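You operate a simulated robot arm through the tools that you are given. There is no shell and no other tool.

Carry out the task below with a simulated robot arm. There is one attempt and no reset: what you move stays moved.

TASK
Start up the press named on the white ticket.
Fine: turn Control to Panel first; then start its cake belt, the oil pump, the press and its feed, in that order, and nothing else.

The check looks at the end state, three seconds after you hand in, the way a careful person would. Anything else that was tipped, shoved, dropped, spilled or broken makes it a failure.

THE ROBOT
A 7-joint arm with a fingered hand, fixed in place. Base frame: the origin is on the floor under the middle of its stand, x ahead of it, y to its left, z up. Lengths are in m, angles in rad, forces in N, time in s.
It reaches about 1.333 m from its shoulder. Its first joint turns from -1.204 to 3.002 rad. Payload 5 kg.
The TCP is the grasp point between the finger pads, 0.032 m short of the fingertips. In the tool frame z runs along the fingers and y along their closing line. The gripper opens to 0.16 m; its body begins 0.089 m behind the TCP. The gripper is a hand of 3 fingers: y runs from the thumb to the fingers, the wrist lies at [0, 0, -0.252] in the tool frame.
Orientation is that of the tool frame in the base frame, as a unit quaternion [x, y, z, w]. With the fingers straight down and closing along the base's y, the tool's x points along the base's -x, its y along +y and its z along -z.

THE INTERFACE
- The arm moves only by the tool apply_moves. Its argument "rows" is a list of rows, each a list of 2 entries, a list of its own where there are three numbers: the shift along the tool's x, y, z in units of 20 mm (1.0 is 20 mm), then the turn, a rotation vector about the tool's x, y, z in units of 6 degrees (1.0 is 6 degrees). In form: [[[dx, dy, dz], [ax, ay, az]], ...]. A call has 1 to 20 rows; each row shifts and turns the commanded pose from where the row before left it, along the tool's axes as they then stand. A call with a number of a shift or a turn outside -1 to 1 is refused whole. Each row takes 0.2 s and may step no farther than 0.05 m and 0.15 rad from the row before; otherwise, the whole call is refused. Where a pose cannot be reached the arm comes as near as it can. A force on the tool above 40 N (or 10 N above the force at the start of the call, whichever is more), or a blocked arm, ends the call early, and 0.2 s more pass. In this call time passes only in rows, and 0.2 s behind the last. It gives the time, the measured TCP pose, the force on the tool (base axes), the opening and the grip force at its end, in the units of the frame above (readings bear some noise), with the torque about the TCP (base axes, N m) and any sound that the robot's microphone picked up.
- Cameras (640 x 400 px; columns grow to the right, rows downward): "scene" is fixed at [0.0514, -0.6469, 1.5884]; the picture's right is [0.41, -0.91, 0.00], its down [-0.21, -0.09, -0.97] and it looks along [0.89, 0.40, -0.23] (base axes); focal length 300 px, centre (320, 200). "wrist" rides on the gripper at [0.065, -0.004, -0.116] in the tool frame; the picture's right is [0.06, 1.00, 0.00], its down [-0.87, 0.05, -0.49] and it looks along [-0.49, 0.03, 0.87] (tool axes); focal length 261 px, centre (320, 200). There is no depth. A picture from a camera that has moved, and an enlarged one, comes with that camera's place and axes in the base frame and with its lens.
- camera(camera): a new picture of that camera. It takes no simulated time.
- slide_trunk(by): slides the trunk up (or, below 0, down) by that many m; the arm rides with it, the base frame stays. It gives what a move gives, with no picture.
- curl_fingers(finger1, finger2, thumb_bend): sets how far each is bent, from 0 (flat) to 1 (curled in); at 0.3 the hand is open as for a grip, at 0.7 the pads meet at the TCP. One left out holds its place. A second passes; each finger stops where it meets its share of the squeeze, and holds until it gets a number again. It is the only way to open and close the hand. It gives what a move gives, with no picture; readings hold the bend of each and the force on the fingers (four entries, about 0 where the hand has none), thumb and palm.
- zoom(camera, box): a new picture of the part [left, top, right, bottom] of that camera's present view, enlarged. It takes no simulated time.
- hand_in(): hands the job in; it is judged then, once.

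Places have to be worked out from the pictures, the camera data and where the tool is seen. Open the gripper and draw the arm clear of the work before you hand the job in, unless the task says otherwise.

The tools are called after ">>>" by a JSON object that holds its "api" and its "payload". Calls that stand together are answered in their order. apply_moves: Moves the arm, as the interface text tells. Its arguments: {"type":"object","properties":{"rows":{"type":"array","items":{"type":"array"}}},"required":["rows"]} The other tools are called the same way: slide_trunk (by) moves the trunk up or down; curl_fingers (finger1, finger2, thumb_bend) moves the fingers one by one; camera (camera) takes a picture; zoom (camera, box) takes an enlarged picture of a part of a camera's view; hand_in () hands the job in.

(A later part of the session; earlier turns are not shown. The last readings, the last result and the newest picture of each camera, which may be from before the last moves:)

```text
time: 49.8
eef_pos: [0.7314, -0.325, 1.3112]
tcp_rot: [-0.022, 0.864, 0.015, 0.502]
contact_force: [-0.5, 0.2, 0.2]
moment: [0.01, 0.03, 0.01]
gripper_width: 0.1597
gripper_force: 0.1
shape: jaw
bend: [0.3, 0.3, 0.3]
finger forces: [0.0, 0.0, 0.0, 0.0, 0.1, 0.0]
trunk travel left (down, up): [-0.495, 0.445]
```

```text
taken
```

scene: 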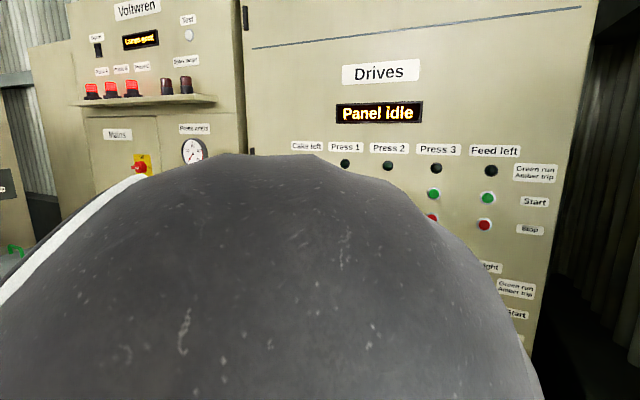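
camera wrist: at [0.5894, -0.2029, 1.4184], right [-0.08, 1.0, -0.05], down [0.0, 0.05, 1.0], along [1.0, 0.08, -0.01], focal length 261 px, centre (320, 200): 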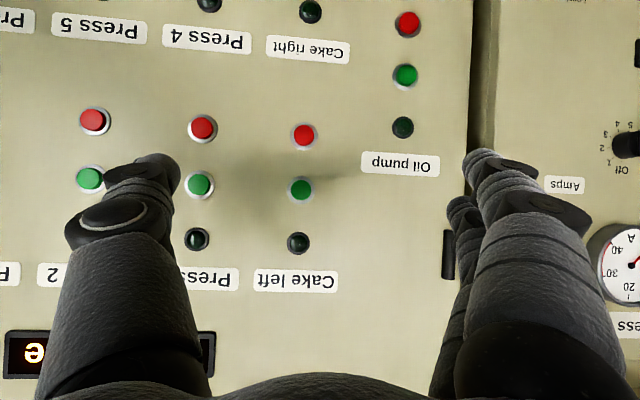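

The arm went through and the elbow is now even further right, close to the camera. I continue by yawing the hand left 60° about the vertical while the wrist stays in place.

>>> {"api": "apply_moves", "payload": {"rows": [[[0, 1, 0], [-0.866, 0, -0.5]], [[0, 1, 0], [-0.866, 0, -0.5]], [[0, 1, 0], [-0.866, 0, -0.5]], [[0, 1, 0], [-0.866, 0, -0.5]], [[0, 1, 0], [-0.866, 0, -0.5]], [[0, 1, 0], [-0.866, 0, -0.5]], [[0, 1, 0], [-0.866, 0, -0.5]], [[0, 1, 0], [-0.866, 0, -0.5]], [[0, 1, 0], [-0.866, 0, -0.5]]]}}

>>> {"api": "camera", "payload": {"camera": "scene"}}

>>> {"api": "camera", "payload": {"camera": "wrist"}}

```text
time: 51.8
eef_pos: [0.6529, -0.1717, 1.3118]
tcp_rot: [-0.414, 0.759, 0.239, 0.442]
contact_force: [0.1, 0.5, -0.7]
moment: [0.05, 0.02, 0.0]
gripper_width: 0.1601
gripper_force: 0.1
shape: jaw
bend: [0.3, 0.3, 0.3]
finger forces: [0.0, 0.0, 0.1, 0.0, 0.1, 0.1]
trunk travel left (down, up): [-0.495, 0.445]
```

```text
taken
```

scene: 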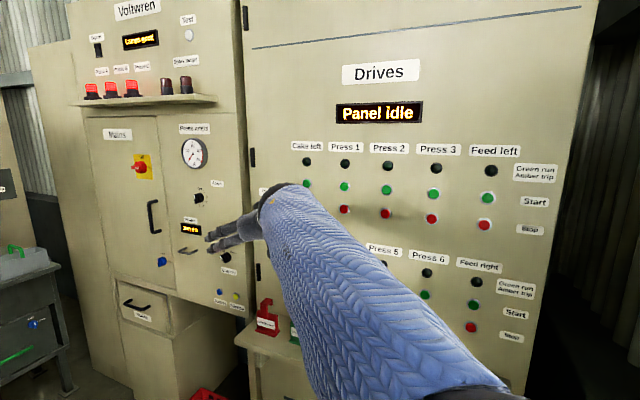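

```text
taken
camera wrist: at [0.5845, -0.2852, 1.3122], right [-0.86, 0.52, -0.06], down [-0.05, 0.03, 1.0], along [0.52, 0.86, -0.01], focal length 261 px, centre (320, 200)
```

wrist: 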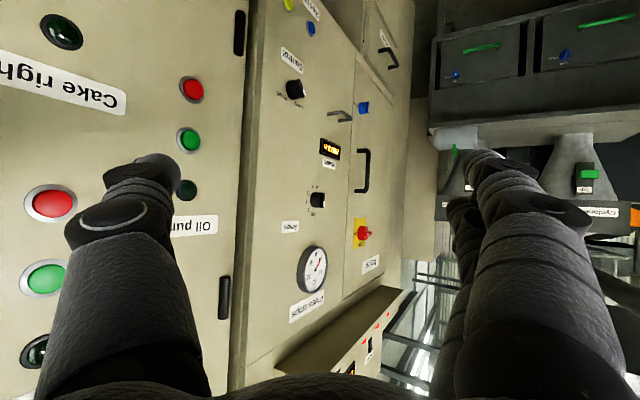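

The 57° yaw went through without a limit, and the Control knob is visible ahead of the hand. I move along the hand's pointing direction toward the knob, to about (0.75,0.05,1.15).

>>> {"api": "apply_moves", "payload": {"rows": [[[0.064, 0.12, 0.957], [0, 0, 0]], [[0.064, 0.12, 0.957], [0, 0, 0]], [[0.064, 0.12, 0.957], [0, 0, 0]], [[0.064, 0.12, 0.957], [0, 0, 0]], [[0.064, 0.12, 0.957], [0, 0, 0]], [[0.064, 0.12, 0.957], [0, 0, 0]], [[0.064, 0.12, 0.957], [0, 0, 0]], [[0.064, 0.12, 0.957], [0, 0, 0]], [[0.064, 0.12, 0.957], [0, 0, 0]], [[0.064, 0.12, 0.957], [0, 0, 0]], [[0.064, 0.12, 0.957], [0, 0, 0]], [[0.064, 0.12, 0.957], [0, 0, 0]], [[0.064, 0.12, 0.957], [0, 0, 0]], [[0.064, 0.12, 0.957], [0, 0, 0]], [[0.064, 0.12, 0.957], [0, 0, 0]]]}}

>>> {"api": "camera", "payload": {"camera": "scene"}}

>>> {"api": "camera", "payload": {"camera": "wrist"}}

```text
time: 55.0
eef_pos: [0.7545, 0.0484, 1.1546]
tcp_rot: [-0.413, 0.76, 0.239, 0.442]
contact_force: [0.4, -0.2, 0.2]
moment: [0.03, 0.01, 0.02]
gripper_width: 0.1597
gripper_force: 0.1
shape: jaw
bend: [0.3, 0.3, 0.3]
finger forces: [0.0, 0.0, 0.1, 0.0, 0.0, 0.0]
trunk travel left (down, up): [-0.495, 0.445]
```

```text
taken
```

scene: 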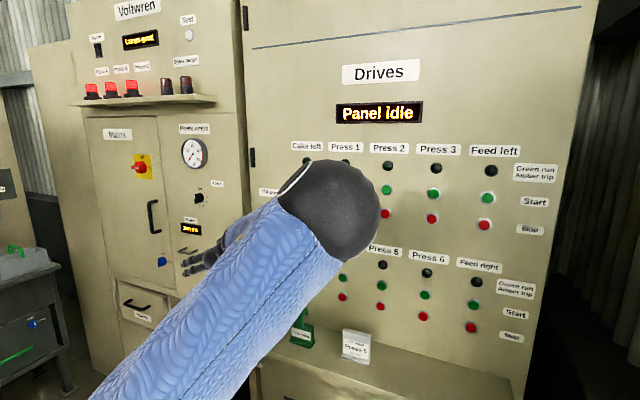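

```text
taken
camera wrist: at [0.6861, -0.0646, 1.154], right [-0.85, 0.52, -0.06], down [-0.04, 0.03, 1.0], along [0.52, 0.85, -0.01], focal length 261 px, centre (320, 200)
```

wrist: 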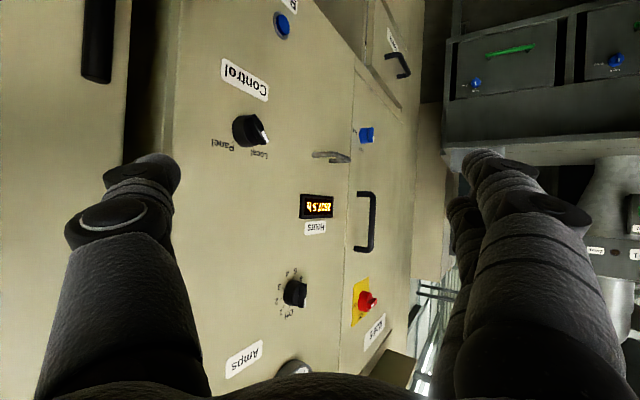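

The knob is now close and the arm isn't at its limit (TCP 0.7545, 0.048, 1.155). I zoom in on the knob from here to judge its shape and depth.

>>> {"api": "zoom", "payload": {"camera": "wrist", "box": [192, 90, 304, 160]}}

>>> {"api": "zoom", "payload": {"camera": "scene", "box": [150, 200, 310, 300]}}

```text
5.71 times, centred on (248, 125) of wrist
camera zoom: at [0.6861, -0.0646, 1.154], right [-0.85, 0.52, -0.06], down [-0.04, 0.03, 1.0], along [0.52, 0.85, -0.01], focal length 1489 px, centre (731, 629)
```

zoom: 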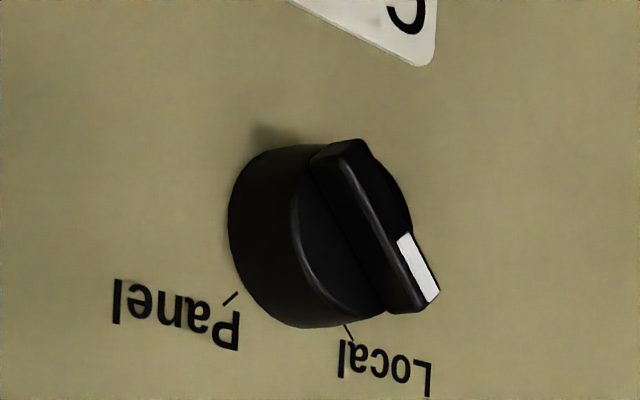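

```text
4.00 times, centred on (230, 250) of scene
camera zoom: at [0.0514, -0.6469, 1.5884], right [0.41, -0.91, 0.0], down [-0.21, -0.09, -0.97], along [0.89, 0.4, -0.23], focal length 1202 px, centre (680, 0)
```

zoom: 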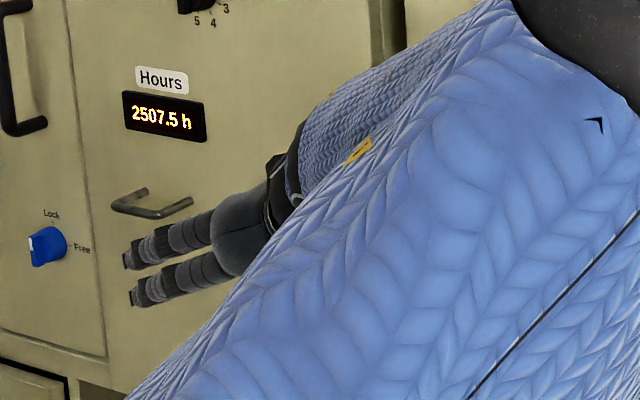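

The knob is a disc about 39 mm across with a raised ridge. Its centre is about (0.935, 0.157, 1.072) on the face, its top is near x≈0.90, and Local and Panel lie at ±44° from straight up. Since the wrist can't get behind the knob, I'll turn it with the thumb tip, starting right of the ridge and sweeping clockwise to below it. Next I yaw to about 75°, level the hand and set up a pre-approach.

>>> {"api": "apply_moves", "payload": {"rows": [[[0, 0, 0], [-0.866, 0, -0.5]], [[0, 0, 0], [-0.866, 0, -0.5]], [[0, 0, 0], [-0.866, 0, -0.5]], [[0, 0, 0], [0, -0.92, 0]], [[0, 0, 0], [0, -0.92, 0]], [[0, 0, 0], [0, -0.92, 0]], [[0, 0, 0], [0, -0.92, 0]], [[0.66, 0.16, 0.76], [0, 0, 0]], [[0.66, 0.16, 0.76], [0, 0, 0]], [[0.66, 0.16, 0.76], [0, 0, 0]], [[0.66, 0.16, 0.76], [0, 0, 0]]]}}

>>> {"api": "camera", "payload": {"camera": "scene"}}

>>> {"api": "camera", "payload": {"camera": "wrist"}}

```text
time: 57.4
eef_pos: [0.7543, 0.1041, 1.0914]
tcp_rot: [-0.459, 0.597, 0.399, 0.523]
contact_force: [0.4, 0.0, -0.1]
moment: [-0.01, -0.03, 0.04]
gripper_width: 0.1602
gripper_force: 0.1
shape: jaw
bend: [0.3, 0.3, 0.3]
finger forces: [0.1, 0.0, 0.0, 0.0, 0.0, 0.1]
trunk travel left (down, up): [-0.495, 0.445]
```

```text
taken
```

scene: 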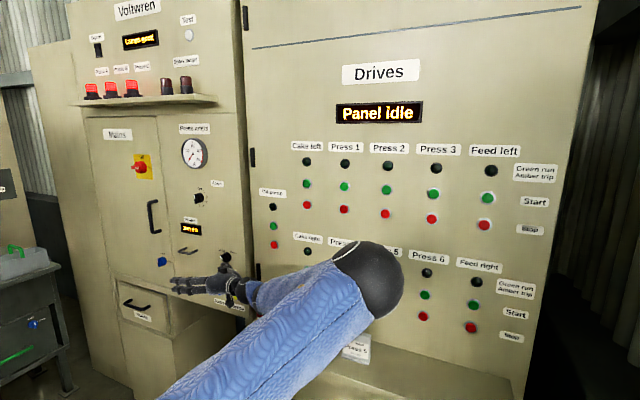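

```text
taken
camera wrist: at [0.7265, -0.015, 1.042], right [-0.97, 0.25, -0.06], down [-0.15, -0.34, 0.93], along [0.21, 0.91, 0.37], focal length 261 px, centre (320, 200)
```

wrist: 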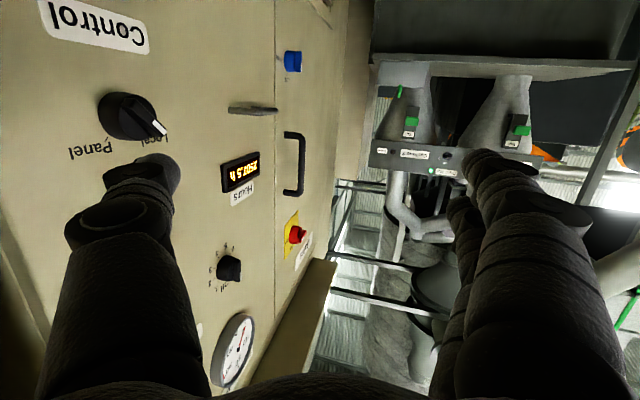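

The hand is level, yawed 75° and within reach; I judge the thumb tip to be at about (0.857,0.107,1.087), just right of the knob. I zoom to see the thumb tip against the knob.

>>> {"api": "zoom", "payload": {"camera": "wrist", "box": [40, 60, 240, 190]}}

>>> {"api": "zoom", "payload": {"camera": "scene", "box": [150, 220, 310, 320]}}

```text
3.08 times, centred on (140, 125) of wrist
camera zoom: at [0.7265, -0.015, 1.042], right [-0.97, 0.25, -0.06], down [-0.15, -0.34, 0.93], along [0.21, 0.91, 0.37], focal length 802 px, centre (874, 431)
```

zoom: 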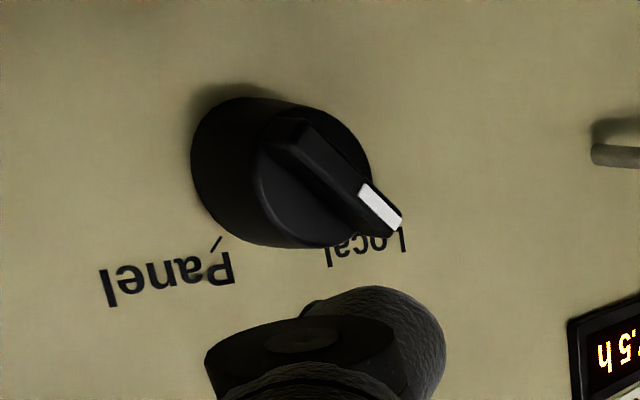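

```text
4.00 times, centred on (230, 270) of scene
camera zoom: at [0.0514, -0.6469, 1.5884], right [0.41, -0.91, 0.0], down [-0.21, -0.09, -0.97], along [0.89, 0.4, -0.23], focal length 1202 px, centre (680, -80)
```

zoom: 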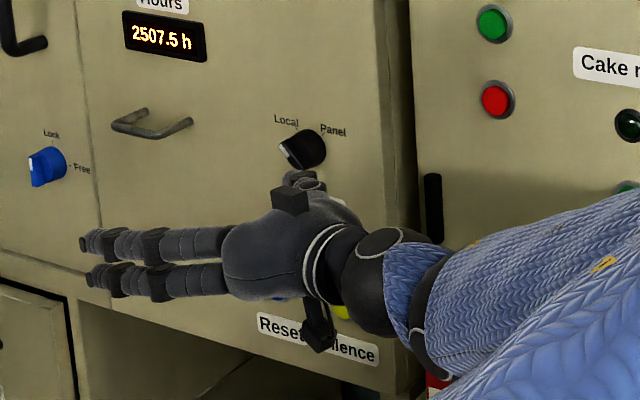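

Triangulating the ridge and tick from the last two wrist views puts the face at x≈0.950, the ridge top at x≈0.920 and the knob centre at (y 0.170, z 1.068). I flatten the thumb so its tip splays toward the face and becomes the leading point, then look again.

>>> {"api": "curl_fingers", "payload": {"thumb_bend": 0.0}}

>>> {"api": "camera", "payload": {"camera": "wrist"}}

>>> {"api": "zoom", "payload": {"camera": "scene", "box": [150, 220, 310, 320]}}

```text
time: 58.4
eef_pos: [0.7535, 0.1058, 1.0925]
tcp_rot: [-0.461, 0.596, 0.4, 0.522]
contact_force: [0.2, 0.5, 0.2]
moment: [-0.02, 0.02, -0.01]
gripper_width: 0.1912
gripper_force: 0.1
shape: fingers
bend: [0.3, 0.3, 0.0]
finger forces: [0.1, 0.0, 0.0, 0.0, 0.1, 0.0]
trunk travel left (down, up): [-0.495, 0.445]
```

```text
taken
camera wrist: at [0.726, -0.0149, 1.0427], right [-0.97, 0.25, -0.07], down [-0.15, -0.34, 0.93], along [0.21, 0.91, 0.37], focal length 261 px, centre (320, 200)
```

wrist: 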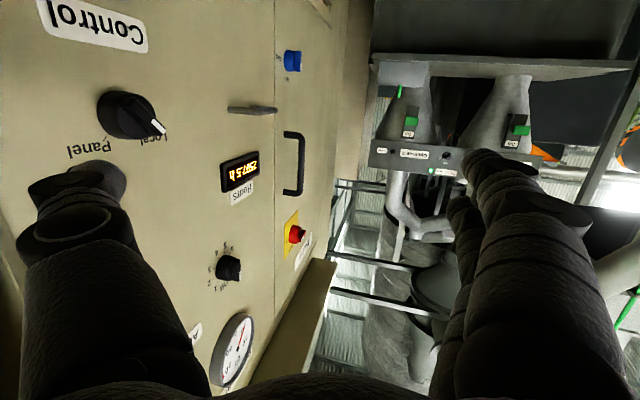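

```text
4.00 times, centred on (230, 270) of scene
camera zoom: at [0.0514, -0.6469, 1.5884], right [0.41, -0.91, 0.0], down [-0.21, -0.09, -0.97], along [0.89, 0.4, -0.23], focal length 1202 px, centre (680, -80)
```

zoom: 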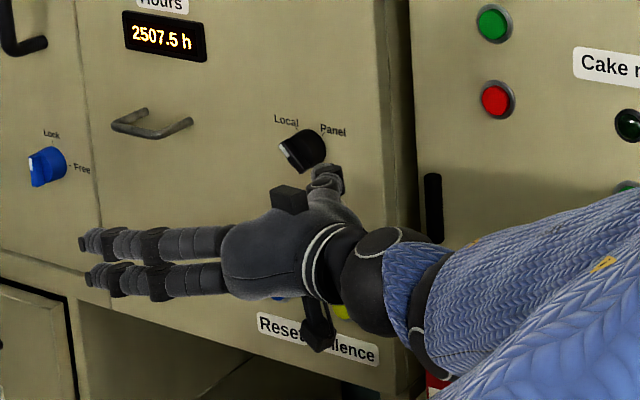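

The thumb tip is now splayed toward the face at about (0.882,0.095,1.089). I bring it to a pre-contact spot just right of the knob, about (0.912,0.122,1.072), and check by picture.

>>> {"api": "apply_moves", "payload": {"rows": [[[0.21, -0.37, 0.6], [0, 0, 0]], [[0.21, -0.37, 0.6], [0, 0, 0]], [[0.21, -0.37, 0.6], [0, 0, 0]]]}}

>>> {"api": "camera", "payload": {"camera": "wrist"}}

>>> {"api": "zoom", "payload": {"camera": "wrist", "box": [0, 60, 200, 190]}}

>>> {"api": "zoom", "payload": {"camera": "scene", "box": [190, 230, 270, 280]}}

```text
time: 59.2
eef_pos: [0.7852, 0.1303, 1.0755]
tcp_rot: [-0.46, 0.596, 0.401, 0.522]
contact_force: [0.1, 0.3, -0.2]
moment: [-0.04, 0.0, 0.01]
gripper_width: 0.1912
gripper_force: 0.1
shape: fingers
bend: [0.3, 0.3, 0.0]
finger forces: [0.0, 0.0, 0.0, 0.1, 0.0, 0.0]
trunk travel left (down, up): [-0.495, 0.445]
```

```text
taken
camera wrist: at [0.7582, 0.0108, 1.0256], right [-0.97, 0.25, -0.07], down [-0.15, -0.34, 0.93], along [0.21, 0.91, 0.37], focal length 261 px, centre (320, 200)
```

wrist: 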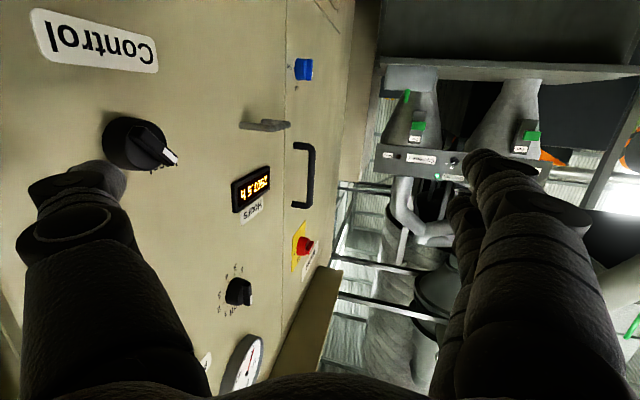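

```text
3.08 times, centred on (100, 125) of wrist
camera zoom: at [0.7582, 0.0108, 1.0256], right [-0.97, 0.25, -0.07], down [-0.15, -0.34, 0.93], along [0.21, 0.91, 0.37], focal length 802 px, centre (997, 431)
```

zoom: 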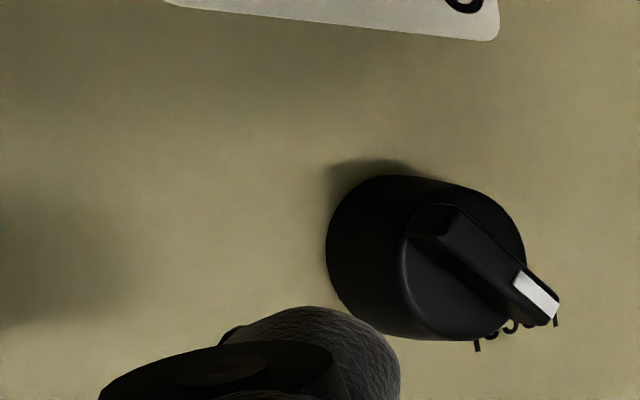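

```text
8.00 times, centred on (230, 255) of scene
camera zoom: at [0.0514, -0.6469, 1.5884], right [0.41, -0.91, 0.0], down [-0.21, -0.09, -0.97], along [0.89, 0.4, -0.23], focal length 2403 px, centre (1040, -240)
```

zoom: 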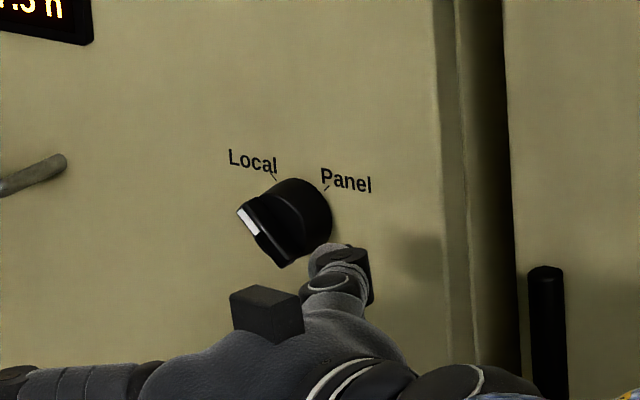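

The thumb tip is just right of the knob with no contact. From the views the disc top is at x≈0.928, the ridge stands 8 mm above it, and the centre is (y 0.170, z 1.068). I back off slightly in x and shift the tip next to the ridge's upper-right flank, then look.

>>> {"api": "apply_moves", "payload": {"rows": [[[-0.27, 0.45, 0.5], [0, 0, 0]], [[-0.27, 0.45, 0.5], [0, 0, 0]]]}}

>>> {"api": "zoom", "payload": {"camera": "wrist", "box": [0, 60, 200, 190]}}

>>> {"api": "zoom", "payload": {"camera": "scene", "box": [190, 230, 270, 280]}}

```text
time: 59.8
eef_pos: [0.7714, 0.1569, 1.0823]
tcp_rot: [-0.459, 0.596, 0.4, 0.523]
contact_force: [0.0, 0.1, -0.2]
moment: [0.02, 0.01, -0.05]
gripper_width: 0.1912
gripper_force: 0.0
shape: fingers
bend: [0.3, 0.3, 0.0]
finger forces: [0.1, 0.0, 0.0, 0.0, 0.1, 0.1]
trunk travel left (down, up): [-0.495, 0.445]
```

```text
3.08 times, centred on (100, 125) of wrist
camera zoom: at [0.7454, 0.0365, 1.0328], right [-0.97, 0.25, -0.06], down [-0.15, -0.34, 0.93], along [0.21, 0.91, 0.37], focal length 802 px, centre (997, 431)
```

zoom: 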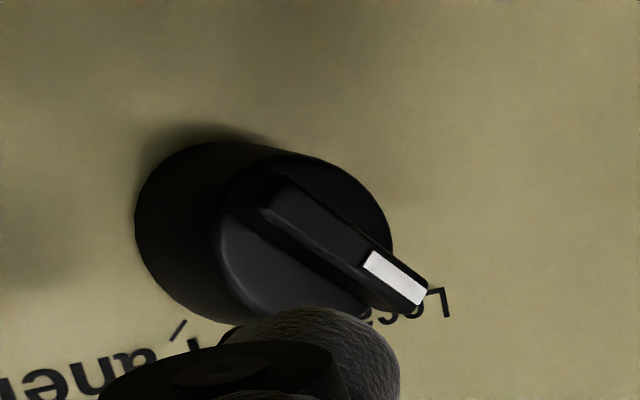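

```text
8.00 times, centred on (230, 255) of scene
camera zoom: at [0.0514, -0.6469, 1.5884], right [0.41, -0.91, 0.0], down [-0.21, -0.09, -0.97], along [0.89, 0.4, -0.23], focal length 2403 px, centre (1040, -240)
```

zoom: 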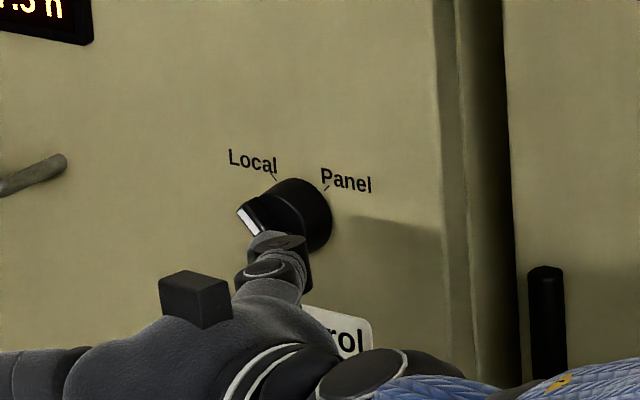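

By my estimate the tip is at (0.900,0.146,1.079), and both cameras place it consistently relative to the knob. I advance it toward the disc top beside the ridge in small steps, watching the force.

>>> {"api": "apply_moves", "payload": {"rows": [[[-0.055, -0.5, 0.42], [0, 0, 0]], [[-0.005, -0.145, 0.039], [0, 0, 0]]]}}

>>> {"api": "zoom", "payload": {"camera": "wrist", "box": [0, 60, 200, 190]}}

```text
time: 60.4
eef_pos: [0.7869, 0.162, 1.0835]
tcp_rot: [-0.459, 0.597, 0.399, 0.523]
contact_force: [-0.5, 0.8, -0.2]
moment: [-0.02, -0.03, 0.0]
gripper_width: 0.1915
gripper_force: 0.1
shape: fingers
bend: [0.3, 0.3, 0.0]
finger forces: [0.0, 0.1, 0.0, 0.0, 0.0, 0.1]
trunk travel left (down, up): [-0.495, 0.445]
```

```text
3.08 times, centred on (100, 125) of wrist
camera zoom: at [0.7599, 0.0428, 1.0338], right [-0.97, 0.25, -0.07], down [-0.15, -0.34, 0.93], along [0.21, 0.91, 0.37], focal length 802 px, centre (997, 431)
```

zoom: 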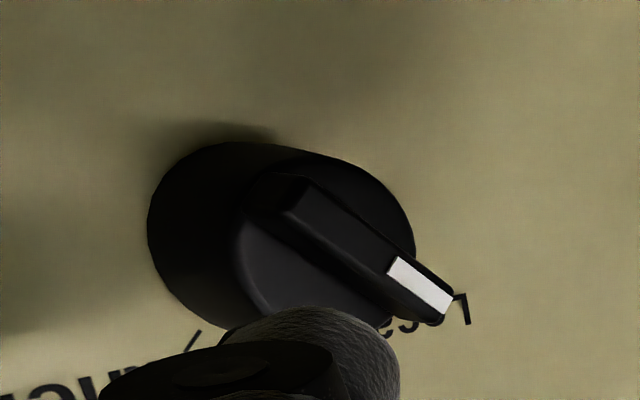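

There's no contact yet with the tip at an estimated x≈0.9155. I advance another 6 mm in x in two steps.

>>> {"api": "apply_moves", "payload": {"rows": [[[-0.005, -0.145, 0.039], [0, 0, 0]], [[-0.005, -0.145, 0.039], [0, 0, 0]]]}}

>>> {"api": "zoom", "payload": {"camera": "wrist", "box": [0, 60, 200, 190]}}

>>> {"api": "zoom", "payload": {"camera": "scene", "box": [190, 230, 270, 280]}}

```text
time: 61.0
eef_pos: [0.794, 0.1623, 1.0828]
tcp_rot: [-0.46, 0.596, 0.4, 0.522]
contact_force: [0.7, -0.4, -0.2]
moment: [-0.02, 0.01, 0.02]
gripper_width: 0.1912
gripper_force: 0.1
shape: fingers
bend: [0.3, 0.3, 0.0]
finger forces: [0.0, 0.1, 0.0, 0.0, 0.0, 0.0]
trunk travel left (down, up): [-0.495, 0.445]
```

```text
3.08 times, centred on (100, 125) of wrist
camera zoom: at [0.7666, 0.0421, 1.0335], right [-0.97, 0.25, -0.07], down [-0.15, -0.34, 0.93], along [0.21, 0.91, 0.37], focal length 802 px, centre (997, 431)
```

zoom: 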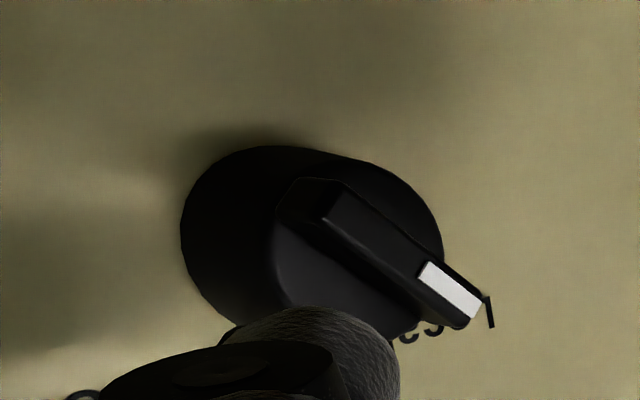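

```text
8.00 times, centred on (230, 255) of scene
camera zoom: at [0.0514, -0.6469, 1.5884], right [0.41, -0.91, 0.0], down [-0.21, -0.09, -0.97], along [0.89, 0.4, -0.23], focal length 2403 px, centre (1040, -240)
```

zoom: 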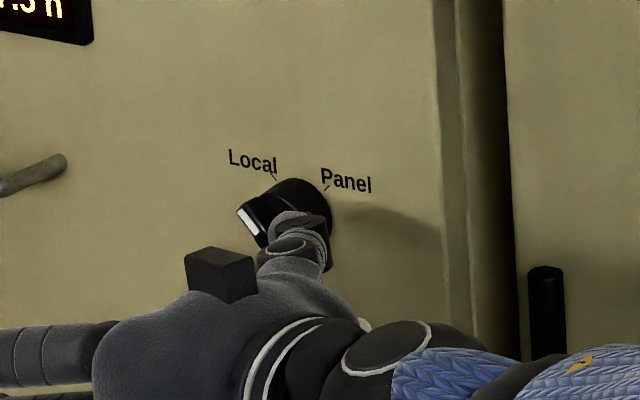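

Still free of contact at x≈0.9226, and the tip sits over the disc rim just above-right of the ridge, as wanted. I start the sweep with small downward steps to meet the ridge flank.

>>> {"api": "apply_moves", "payload": {"rows": [[[0.297, -0.05, 0.05], [0, 0, 0]], [[0.297, 0, 0.04], [0, 0, 0]]]}}

>>> {"api": "zoom", "payload": {"camera": "wrist", "box": [0, 60, 200, 190]}}

>>> {"api": "zoom", "payload": {"camera": "scene", "box": [190, 230, 270, 280]}}

```text
time: 61.6
eef_pos: [0.7953, 0.1618, 1.0714]
tcp_rot: [-0.46, 0.596, 0.4, 0.523]
contact_force: [-0.3, -0.4, -0.5]
moment: [-0.03, 0.01, 0.01]
gripper_width: 0.1914
gripper_force: 0.0
shape: fingers
bend: [0.3, 0.3, 0.0]
finger forces: [0.0, 0.0, 0.0, 0.0, 0.0, 0.0]
trunk travel left (down, up): [-0.495, 0.445]
```

```text
3.08 times, centred on (100, 125) of wrist
camera zoom: at [0.7681, 0.0423, 1.0222], right [-0.97, 0.25, -0.07], down [-0.15, -0.34, 0.93], along [0.21, 0.91, 0.37], focal length 802 px, centre (997, 431)
```

zoom: 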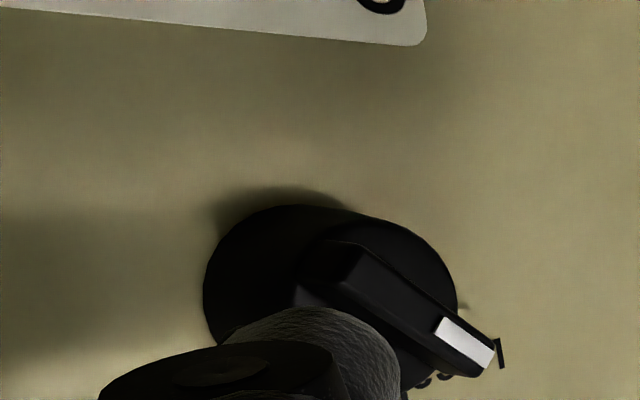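

```text
8.00 times, centred on (230, 255) of scene
camera zoom: at [0.0514, -0.6469, 1.5884], right [0.41, -0.91, 0.0], down [-0.21, -0.09, -0.97], along [0.89, 0.4, -0.23], focal length 2403 px, centre (1040, -240)
```

zoom: 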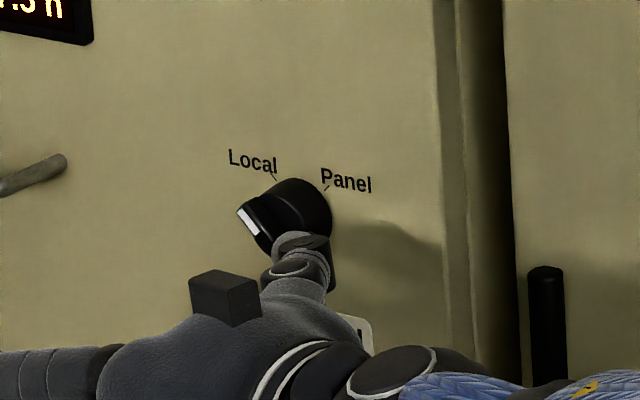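

No force yet and the ridge hasn't moved. I continue down in 4 mm steps while watching the force.

>>> {"api": "apply_moves", "payload": {"rows": [[[0.2, 0, 0.03], [0, 0, 0]], [[0.2, 0, 0.03], [0, 0, 0]]]}}

>>> {"api": "zoom", "payload": {"camera": "wrist", "box": [0, 60, 200, 190]}}

>>> {"api": "zoom", "payload": {"camera": "scene", "box": [200, 235, 256, 270]}}

```text
time: 62.2
eef_pos: [0.7948, 0.1608, 1.0637]
tcp_rot: [-0.459, 0.597, 0.4, 0.523]
contact_force: [0.0, 0.9, -1.0]
moment: [0.01, 0.0, 0.01]
gripper_width: 0.1914
gripper_force: 0.1
shape: fingers
bend: [0.3, 0.3, 0.0]
finger forces: [0.0, 0.0, 0.0, 0.0, 0.1, 0.0]
trunk travel left (down, up): [-0.495, 0.445]
```

```text
3.08 times, centred on (100, 125) of wrist
camera zoom: at [0.7681, 0.0414, 1.0137], right [-0.97, 0.25, -0.07], down [-0.15, -0.34, 0.93], along [0.21, 0.91, 0.37], focal length 802 px, centre (997, 431)
```

zoom: 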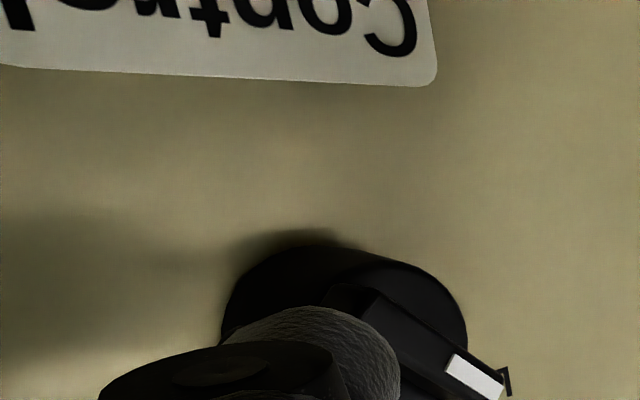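

```text
11.43 times, centred on (228, 252) of scene
camera zoom: at [0.0514, -0.6469, 1.5884], right [0.41, -0.91, 0.0], down [-0.21, -0.09, -0.97], along [0.89, 0.4, -0.23], focal length 3433 px, centre (1371, -400)
```

zoom: 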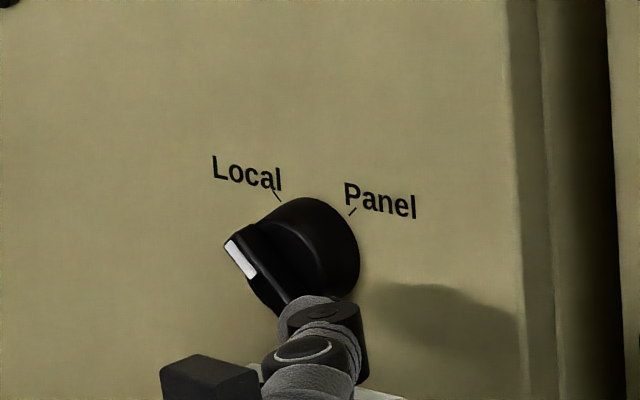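

The tip slipped past the tail with no force, so it isn't deep enough in x to engage the ridge. I go back up 8 mm and advance x by 4 mm.

>>> {"api": "apply_moves", "payload": {"rows": [[[-0.4, 0, -0.06], [0, 0, 0]], [[-0.005, -0.1, 0.026], [0, 0, 0]], [[-0.005, -0.1, 0.026], [0, 0, 0]]]}}

>>> {"api": "zoom", "payload": {"camera": "scene", "box": [200, 235, 256, 270]}}

```text
time: 63.0
eef_pos: [0.799, 0.1611, 1.0729]
tcp_rot: [-0.461, 0.596, 0.4, 0.522]
contact_force: [0.8, 0.4, -0.6]
moment: [0.02, 0.01, 0.0]
gripper_width: 0.1912
gripper_force: 0.1
shape: fingers
bend: [0.3, 0.3, 0.0]
finger forces: [0.0, 0.0, 0.1, 0.0, 0.0, 0.1]
trunk travel left (down, up): [-0.495, 0.445]
```

```text
11.43 times, centred on (228, 252) of scene
camera zoom: at [0.0514, -0.6469, 1.5884], right [0.41, -0.91, 0.0], down [-0.21, -0.09, -0.97], along [0.89, 0.4, -0.23], focal length 3433 px, centre (1371, -400)
```

zoom: 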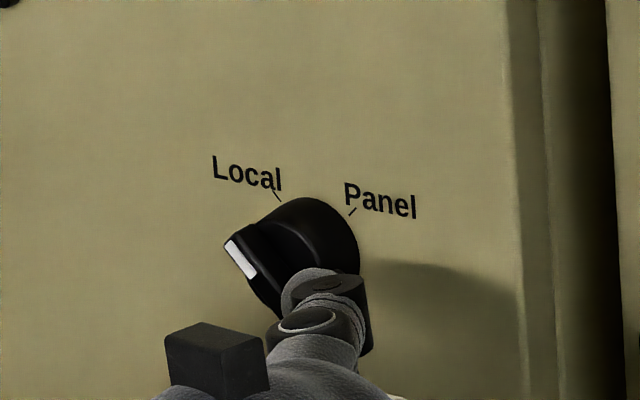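

Still no contact at an estimated tip x≈0.9276. I continue in x by 2 mm steps, three rows.

>>> {"api": "apply_moves", "payload": {"rows": [[[-0.005, -0.1, 0.026], [0, 0, 0]], [[-0.005, -0.1, 0.026], [0, 0, 0]], [[-0.005, -0.1, 0.026], [0, 0, 0]]]}}

>>> {"api": "zoom", "payload": {"camera": "scene", "box": [200, 235, 256, 270]}}

>>> {"api": "zoom", "payload": {"camera": "wrist", "box": [0, 60, 200, 190]}}

```text
time: 63.8
eef_pos: [0.8058, 0.1608, 1.072]
tcp_rot: [-0.46, 0.596, 0.4, 0.523]
contact_force: [1.0, 0.1, 0.4]
moment: [0.02, 0.0, -0.01]
gripper_width: 0.1912
gripper_force: 0.1
shape: fingers
bend: [0.3, 0.3, 0.0]
finger forces: [0.1, 0.0, 0.1, 0.0, 0.0, 0.0]
trunk travel left (down, up): [-0.495, 0.445]
```

```text
11.43 times, centred on (228, 252) of scene
camera zoom: at [0.0514, -0.6469, 1.5884], right [0.41, -0.91, 0.0], down [-0.21, -0.09, -0.97], along [0.89, 0.4, -0.23], focal length 3433 px, centre (1371, -400)
```

zoom: 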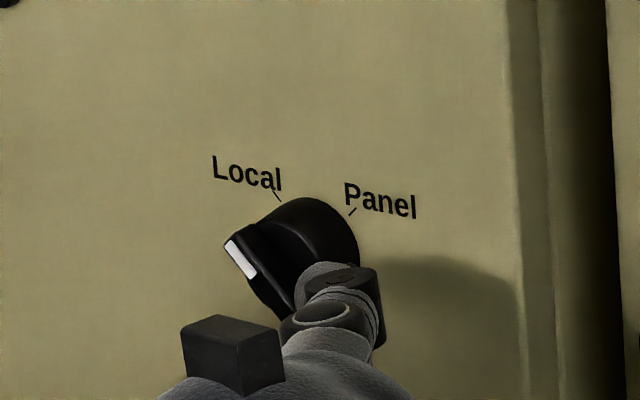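

```text
3.08 times, centred on (100, 125) of wrist
camera zoom: at [0.7777, 0.0413, 1.0226], right [-0.97, 0.25, -0.07], down [-0.15, -0.34, 0.93], along [0.21, 0.91, 0.37], focal length 802 px, centre (997, 431)
```

zoom: 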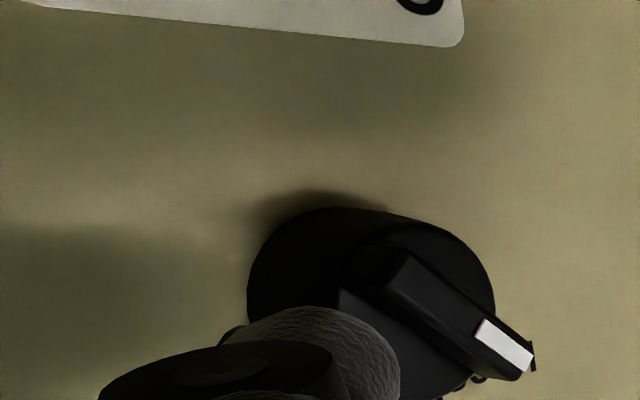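

The ridge hasn't moved; rechecking against both views, the tip is about 6 mm short in x and 4 mm right of my earlier estimate, at about (0.927,0.146,1.068). So it passed outside the ridge end. I back off, lift and move left to start closer in at about (0.917,0.153,1.081).

>>> {"api": "apply_moves", "payload": {"rows": [[[0.017, 0.53, -0.14], [0, 0, 0]], [[-0.74, 0.09, 0.24], [0, 0, 0]]]}}

>>> {"api": "zoom", "payload": {"camera": "scene", "box": [200, 235, 256, 270]}}

>>> {"api": "zoom", "payload": {"camera": "wrist", "box": [0, 60, 200, 190]}}

```text
time: 64.4
eef_pos: [0.7953, 0.1681, 1.0858]
tcp_rot: [-0.459, 0.597, 0.399, 0.523]
contact_force: [-0.5, 0.0, 0.6]
moment: [-0.04, -0.02, 0.0]
gripper_width: 0.1912
gripper_force: 0.1
shape: fingers
bend: [0.3, 0.3, 0.0]
finger forces: [0.0, 0.1, 0.0, 0.0, 0.1, 0.0]
trunk travel left (down, up): [-0.495, 0.445]
```

```text
11.43 times, centred on (228, 252) of scene
camera zoom: at [0.0514, -0.6469, 1.5884], right [0.41, -0.91, 0.0], down [-0.21, -0.09, -0.97], along [0.89, 0.4, -0.23], focal length 3433 px, centre (1371, -400)
```

zoom: 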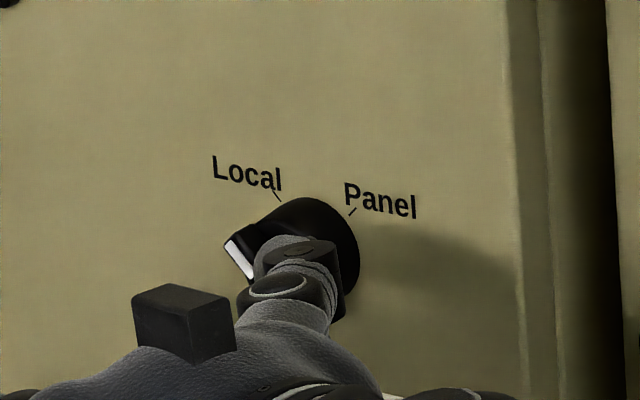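

```text
3.08 times, centred on (100, 125) of wrist
camera zoom: at [0.7665, 0.0484, 1.036], right [-0.97, 0.25, -0.06], down [-0.15, -0.34, 0.93], along [0.21, 0.91, 0.37], focal length 802 px, centre (997, 431)
```

zoom: 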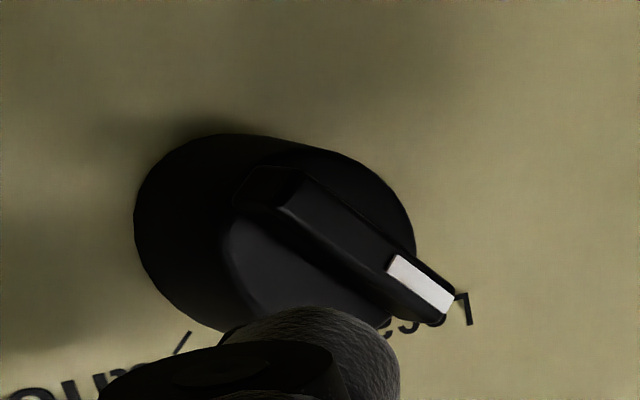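

The tip is now beside the ridge's right flank at about (0.917,0.153,1.082). I sweep down 9 mm and then another 4 mm, watching for contact.

>>> {"api": "apply_moves", "payload": {"rows": [[[0.44, 0.01, 0.09], [0, 0, 0]], [[0.2, 0, 0.03], [0, 0, 0]]]}}

>>> {"api": "zoom", "payload": {"camera": "scene", "box": [200, 235, 256, 270]}}

>>> {"api": "zoom", "payload": {"camera": "wrist", "box": [0, 60, 200, 190]}}

```text
time: 65.0
eef_pos: [0.7928, 0.1675, 1.075]
tcp_rot: [-0.46, 0.597, 0.4, 0.522]
contact_force: [-0.2, 0.1, 0.1]
moment: [0.0, -0.03, 0.0]
gripper_width: 0.1911
gripper_force: 0.1
shape: fingers
bend: [0.3, 0.3, 0.0]
finger forces: [0.0, 0.1, 0.0, 0.0, 0.0, 0.0]
trunk travel left (down, up): [-0.495, 0.445]
```

```text
11.43 times, centred on (228, 252) of scene
camera zoom: at [0.0514, -0.6469, 1.5884], right [0.41, -0.91, 0.0], down [-0.21, -0.09, -0.97], along [0.89, 0.4, -0.23], focal length 3433 px, centre (1371, -400)
```

zoom: 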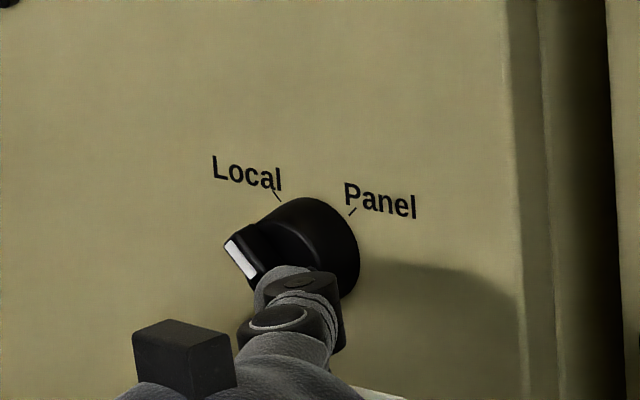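

```text
3.08 times, centred on (100, 125) of wrist
camera zoom: at [0.7655, 0.0484, 1.0249], right [-0.97, 0.25, -0.07], down [-0.15, -0.34, 0.93], along [0.21, 0.91, 0.37], focal length 802 px, centre (997, 431)
```

zoom: 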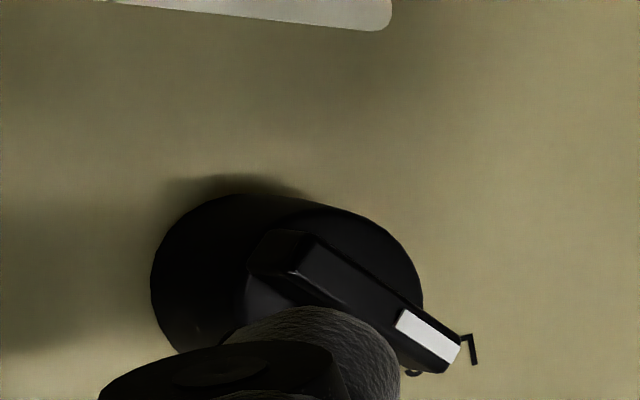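

I judge the tip right at the ridge flank but only slightly overlapping it in depth. I go 4 mm deeper while sliding down further.

>>> {"api": "apply_moves", "payload": {"rows": [[[0.19, -0.19, 0.08], [0, 0, 0]], [[0.25, 0, 0.035], [0, 0, 0]]]}}

>>> {"api": "zoom", "payload": {"camera": "scene", "box": [200, 235, 256, 270]}}

>>> {"api": "zoom", "payload": {"camera": "wrist", "box": [0, 60, 200, 190]}}

```text
time: 65.6
eef_pos: [0.7952, 0.1632, 1.0666]
tcp_rot: [-0.46, 0.596, 0.4, 0.522]
contact_force: [-0.7, 0.4, 0.4]
moment: [0.02, 0.01, -0.01]
gripper_width: 0.1912
gripper_force: 0.0
shape: fingers
bend: [0.3, 0.3, 0.0]
finger forces: [0.0, 0.0, 0.0, 0.1, 0.0, 0.1]
out of reach, approached as far as the arm can: row 1
trunk travel left (down, up): [-0.495, 0.445]
```

```text
11.43 times, centred on (228, 252) of scene
camera zoom: at [0.0514, -0.6469, 1.5884], right [0.41, -0.91, 0.0], down [-0.21, -0.09, -0.97], along [0.89, 0.4, -0.23], focal length 3433 px, centre (1371, -400)
```

zoom: 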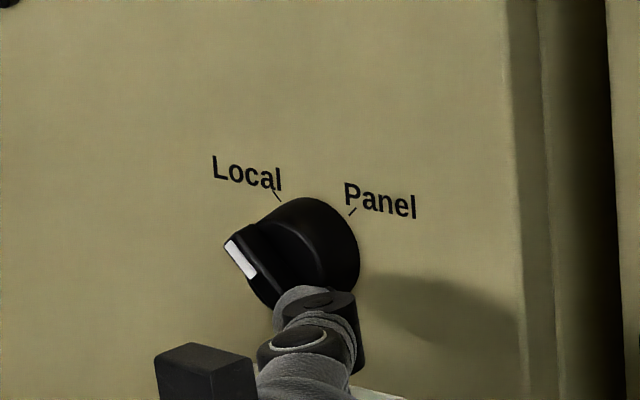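

```text
3.08 times, centred on (100, 125) of wrist
camera zoom: at [0.7684, 0.0434, 1.0171], right [-0.97, 0.25, -0.07], down [-0.15, -0.34, 0.93], along [0.21, 0.91, 0.37], focal length 802 px, centre (997, 431)
```

zoom: 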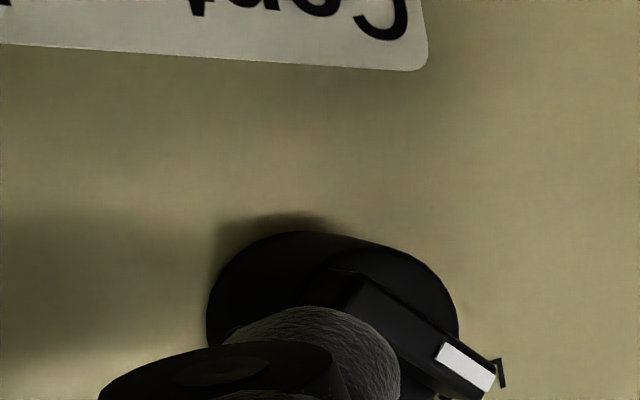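

The arm reports the left limit here (TCP y≈0.165 at 75° yaw). A yaw near 87° trades forward reach for left reach better, so I lift off the knob and yaw another 12° while keeping the thumb tip roughly in place.

>>> {"api": "apply_moves", "payload": {"rows": [[[-0.78, 0.29, -0.18], [0, 0, 0]], [[0.084, -0.167, -0.61], [-0.99, 0, -0.134]], [[0.084, -0.167, -0.61], [-0.99, 0, -0.134]]]}}

>>> {"api": "zoom", "payload": {"camera": "scene", "box": [200, 235, 256, 270]}}

>>> {"api": "camera", "payload": {"camera": "wrist"}}

>>> {"api": "camera", "payload": {"camera": "scene"}}

```text
time: 66.4
eef_pos: [0.7909, 0.1378, 1.082]
tcp_rot: [-0.52, 0.545, 0.453, 0.478]
contact_force: [0.3, 1.4, 0.3]
moment: [0.01, 0.0, 0.0]
gripper_width: 0.1911
gripper_force: 0.0
shape: fingers
bend: [0.3, 0.3, 0.0]
finger forces: [0.0, 0.1, 0.1, 0.1, 0.0, 0.1]
trunk travel left (down, up): [-0.495, 0.445]
```

```text
11.43 times, centred on (228, 252) of scene
camera zoom: at [0.0514, -0.6469, 1.5884], right [0.41, -0.91, 0.0], down [-0.21, -0.09, -0.97], along [0.89, 0.4, -0.23], focal length 3433 px, centre (1371, -400)
```

zoom: 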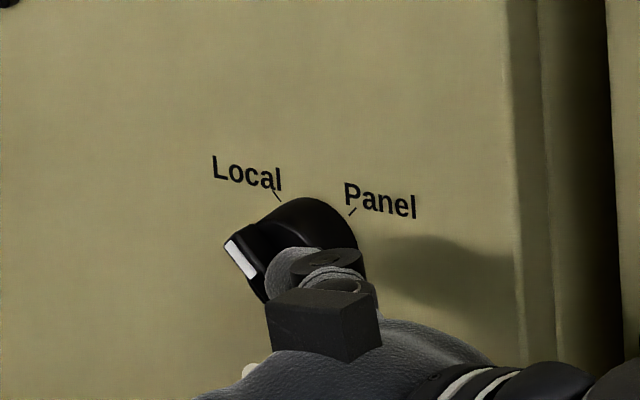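

```text
taken
camera wrist: at [0.7896, 0.0164, 1.0325], right [-1.0, 0.04, -0.06], down [-0.08, -0.37, 0.93], along [0.01, 0.93, 0.37], focal length 261 px, centre (320, 200)
```

wrist: 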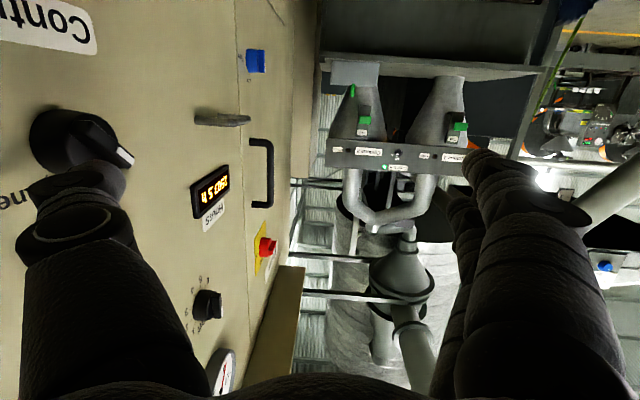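

```text
taken
```

scene: 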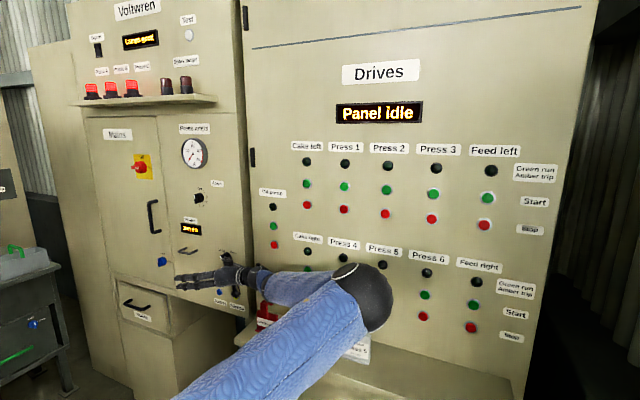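

At 87° yaw the pose is within reach, with the tip at about (0.914,0.150,1.080). I move it in beside the ridge, slightly deeper, and sweep down again.

>>> {"api": "apply_moves", "payload": {"rows": [[[0.077, -0.217, 0.195], [0, 0, 0]], [[0.24, 0.003, 0.083], [0, 0, 0]], [[0.427, 0, 0.058], [0, 0, 0]]]}}

>>> {"api": "zoom", "payload": {"camera": "scene", "box": [200, 235, 256, 270]}}

>>> {"api": "zoom", "payload": {"camera": "wrist", "box": [0, 60, 200, 190]}}

```text
time: 67.2
eef_pos: [0.7943, 0.1402, 1.067]
tcp_rot: [-0.519, 0.545, 0.452, 0.478]
contact_force: [0.4, -0.2, 0.2]
moment: [-0.02, 0.01, 0.02]
gripper_width: 0.1913
gripper_force: 0.1
shape: fingers
bend: [0.3, 0.3, 0.0]
finger forces: [0.0, 0.0, 0.0, 0.0, 0.0, 0.0]
trunk travel left (down, up): [-0.495, 0.445]
```

```text
11.43 times, centred on (228, 252) of scene
camera zoom: at [0.0514, -0.6469, 1.5884], right [0.41, -0.91, 0.0], down [-0.21, -0.09, -0.97], along [0.89, 0.4, -0.23], focal length 3433 px, centre (1371, -400)
```

zoom: 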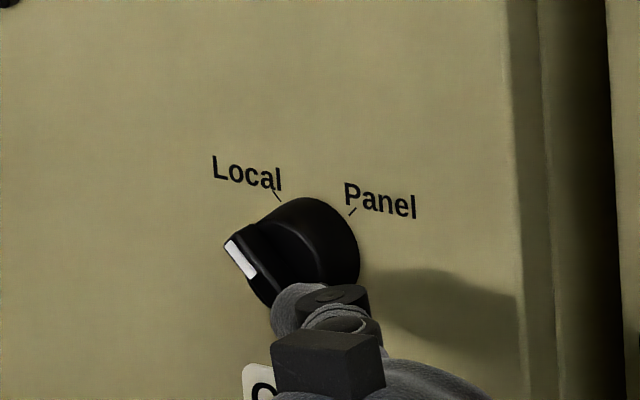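

```text
3.08 times, centred on (100, 125) of wrist
camera zoom: at [0.7924, 0.0183, 1.0175], right [-1.0, 0.04, -0.07], down [-0.08, -0.37, 0.93], along [0.02, 0.93, 0.37], focal length 802 px, centre (997, 431)
```

zoom: 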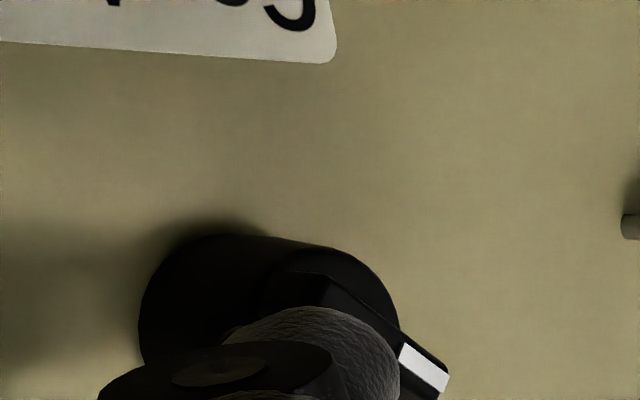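

The tip passed just outside the ridge's tail corner again, so I now judge its true centre a few mm lower in y, at about (0.915,0.144,1.066). I go back up, shift it 5 mm further left, and redo the sweep in short steps.

>>> {"api": "apply_moves", "payload": {"rows": [[[-0.645, 0.088, -0.09], [0, 0, 0]], [[-0.03, -0.063, 0.3], [0, 0, 0]], [[0.227, 0, 0.08], [0, 0, 0]], [[0.2, 0, 0.04], [0, 0, 0]]]}}

>>> {"api": "zoom", "payload": {"camera": "scene", "box": [200, 235, 256, 270]}}

>>> {"api": "zoom", "payload": {"camera": "wrist", "box": [0, 60, 200, 190]}}

```text
time: 68.2
eef_pos: [0.7925, 0.1451, 1.0739]
tcp_rot: [-0.519, 0.546, 0.452, 0.479]
contact_force: [0.1, -0.1, -1.1]
moment: [0.02, 0.01, -0.02]
gripper_width: 0.1911
gripper_force: 0.0
shape: fingers
bend: [0.3, 0.3, 0.0]
finger forces: [0.0, 0.0, 0.0, 0.0, 0.0, 0.0]
out of reach, approached as far as the arm can: row 3
trunk travel left (down, up): [-0.495, 0.445]
```

```text
11.43 times, centred on (228, 252) of scene
camera zoom: at [0.0514, -0.6469, 1.5884], right [0.41, -0.91, 0.0], down [-0.21, -0.09, -0.97], along [0.89, 0.4, -0.23], focal length 3433 px, centre (1371, -400)
```

zoom: 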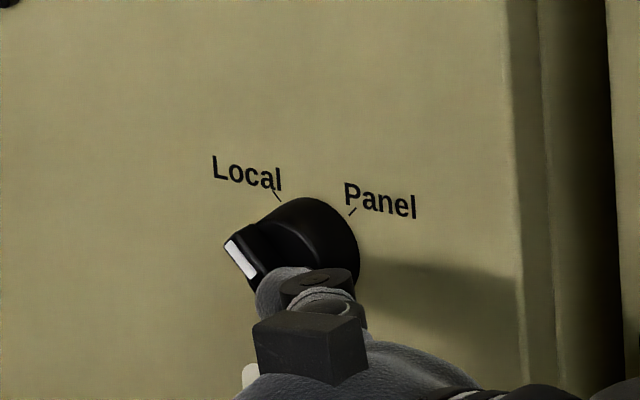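

```text
3.08 times, centred on (100, 125) of wrist
camera zoom: at [0.7904, 0.0227, 1.0236], right [-1.0, 0.04, -0.07], down [-0.08, -0.37, 0.93], along [0.02, 0.93, 0.37], focal length 802 px, centre (997, 431)
```

zoom: 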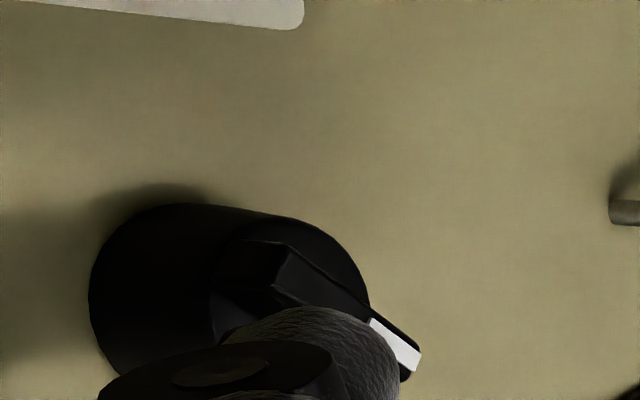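

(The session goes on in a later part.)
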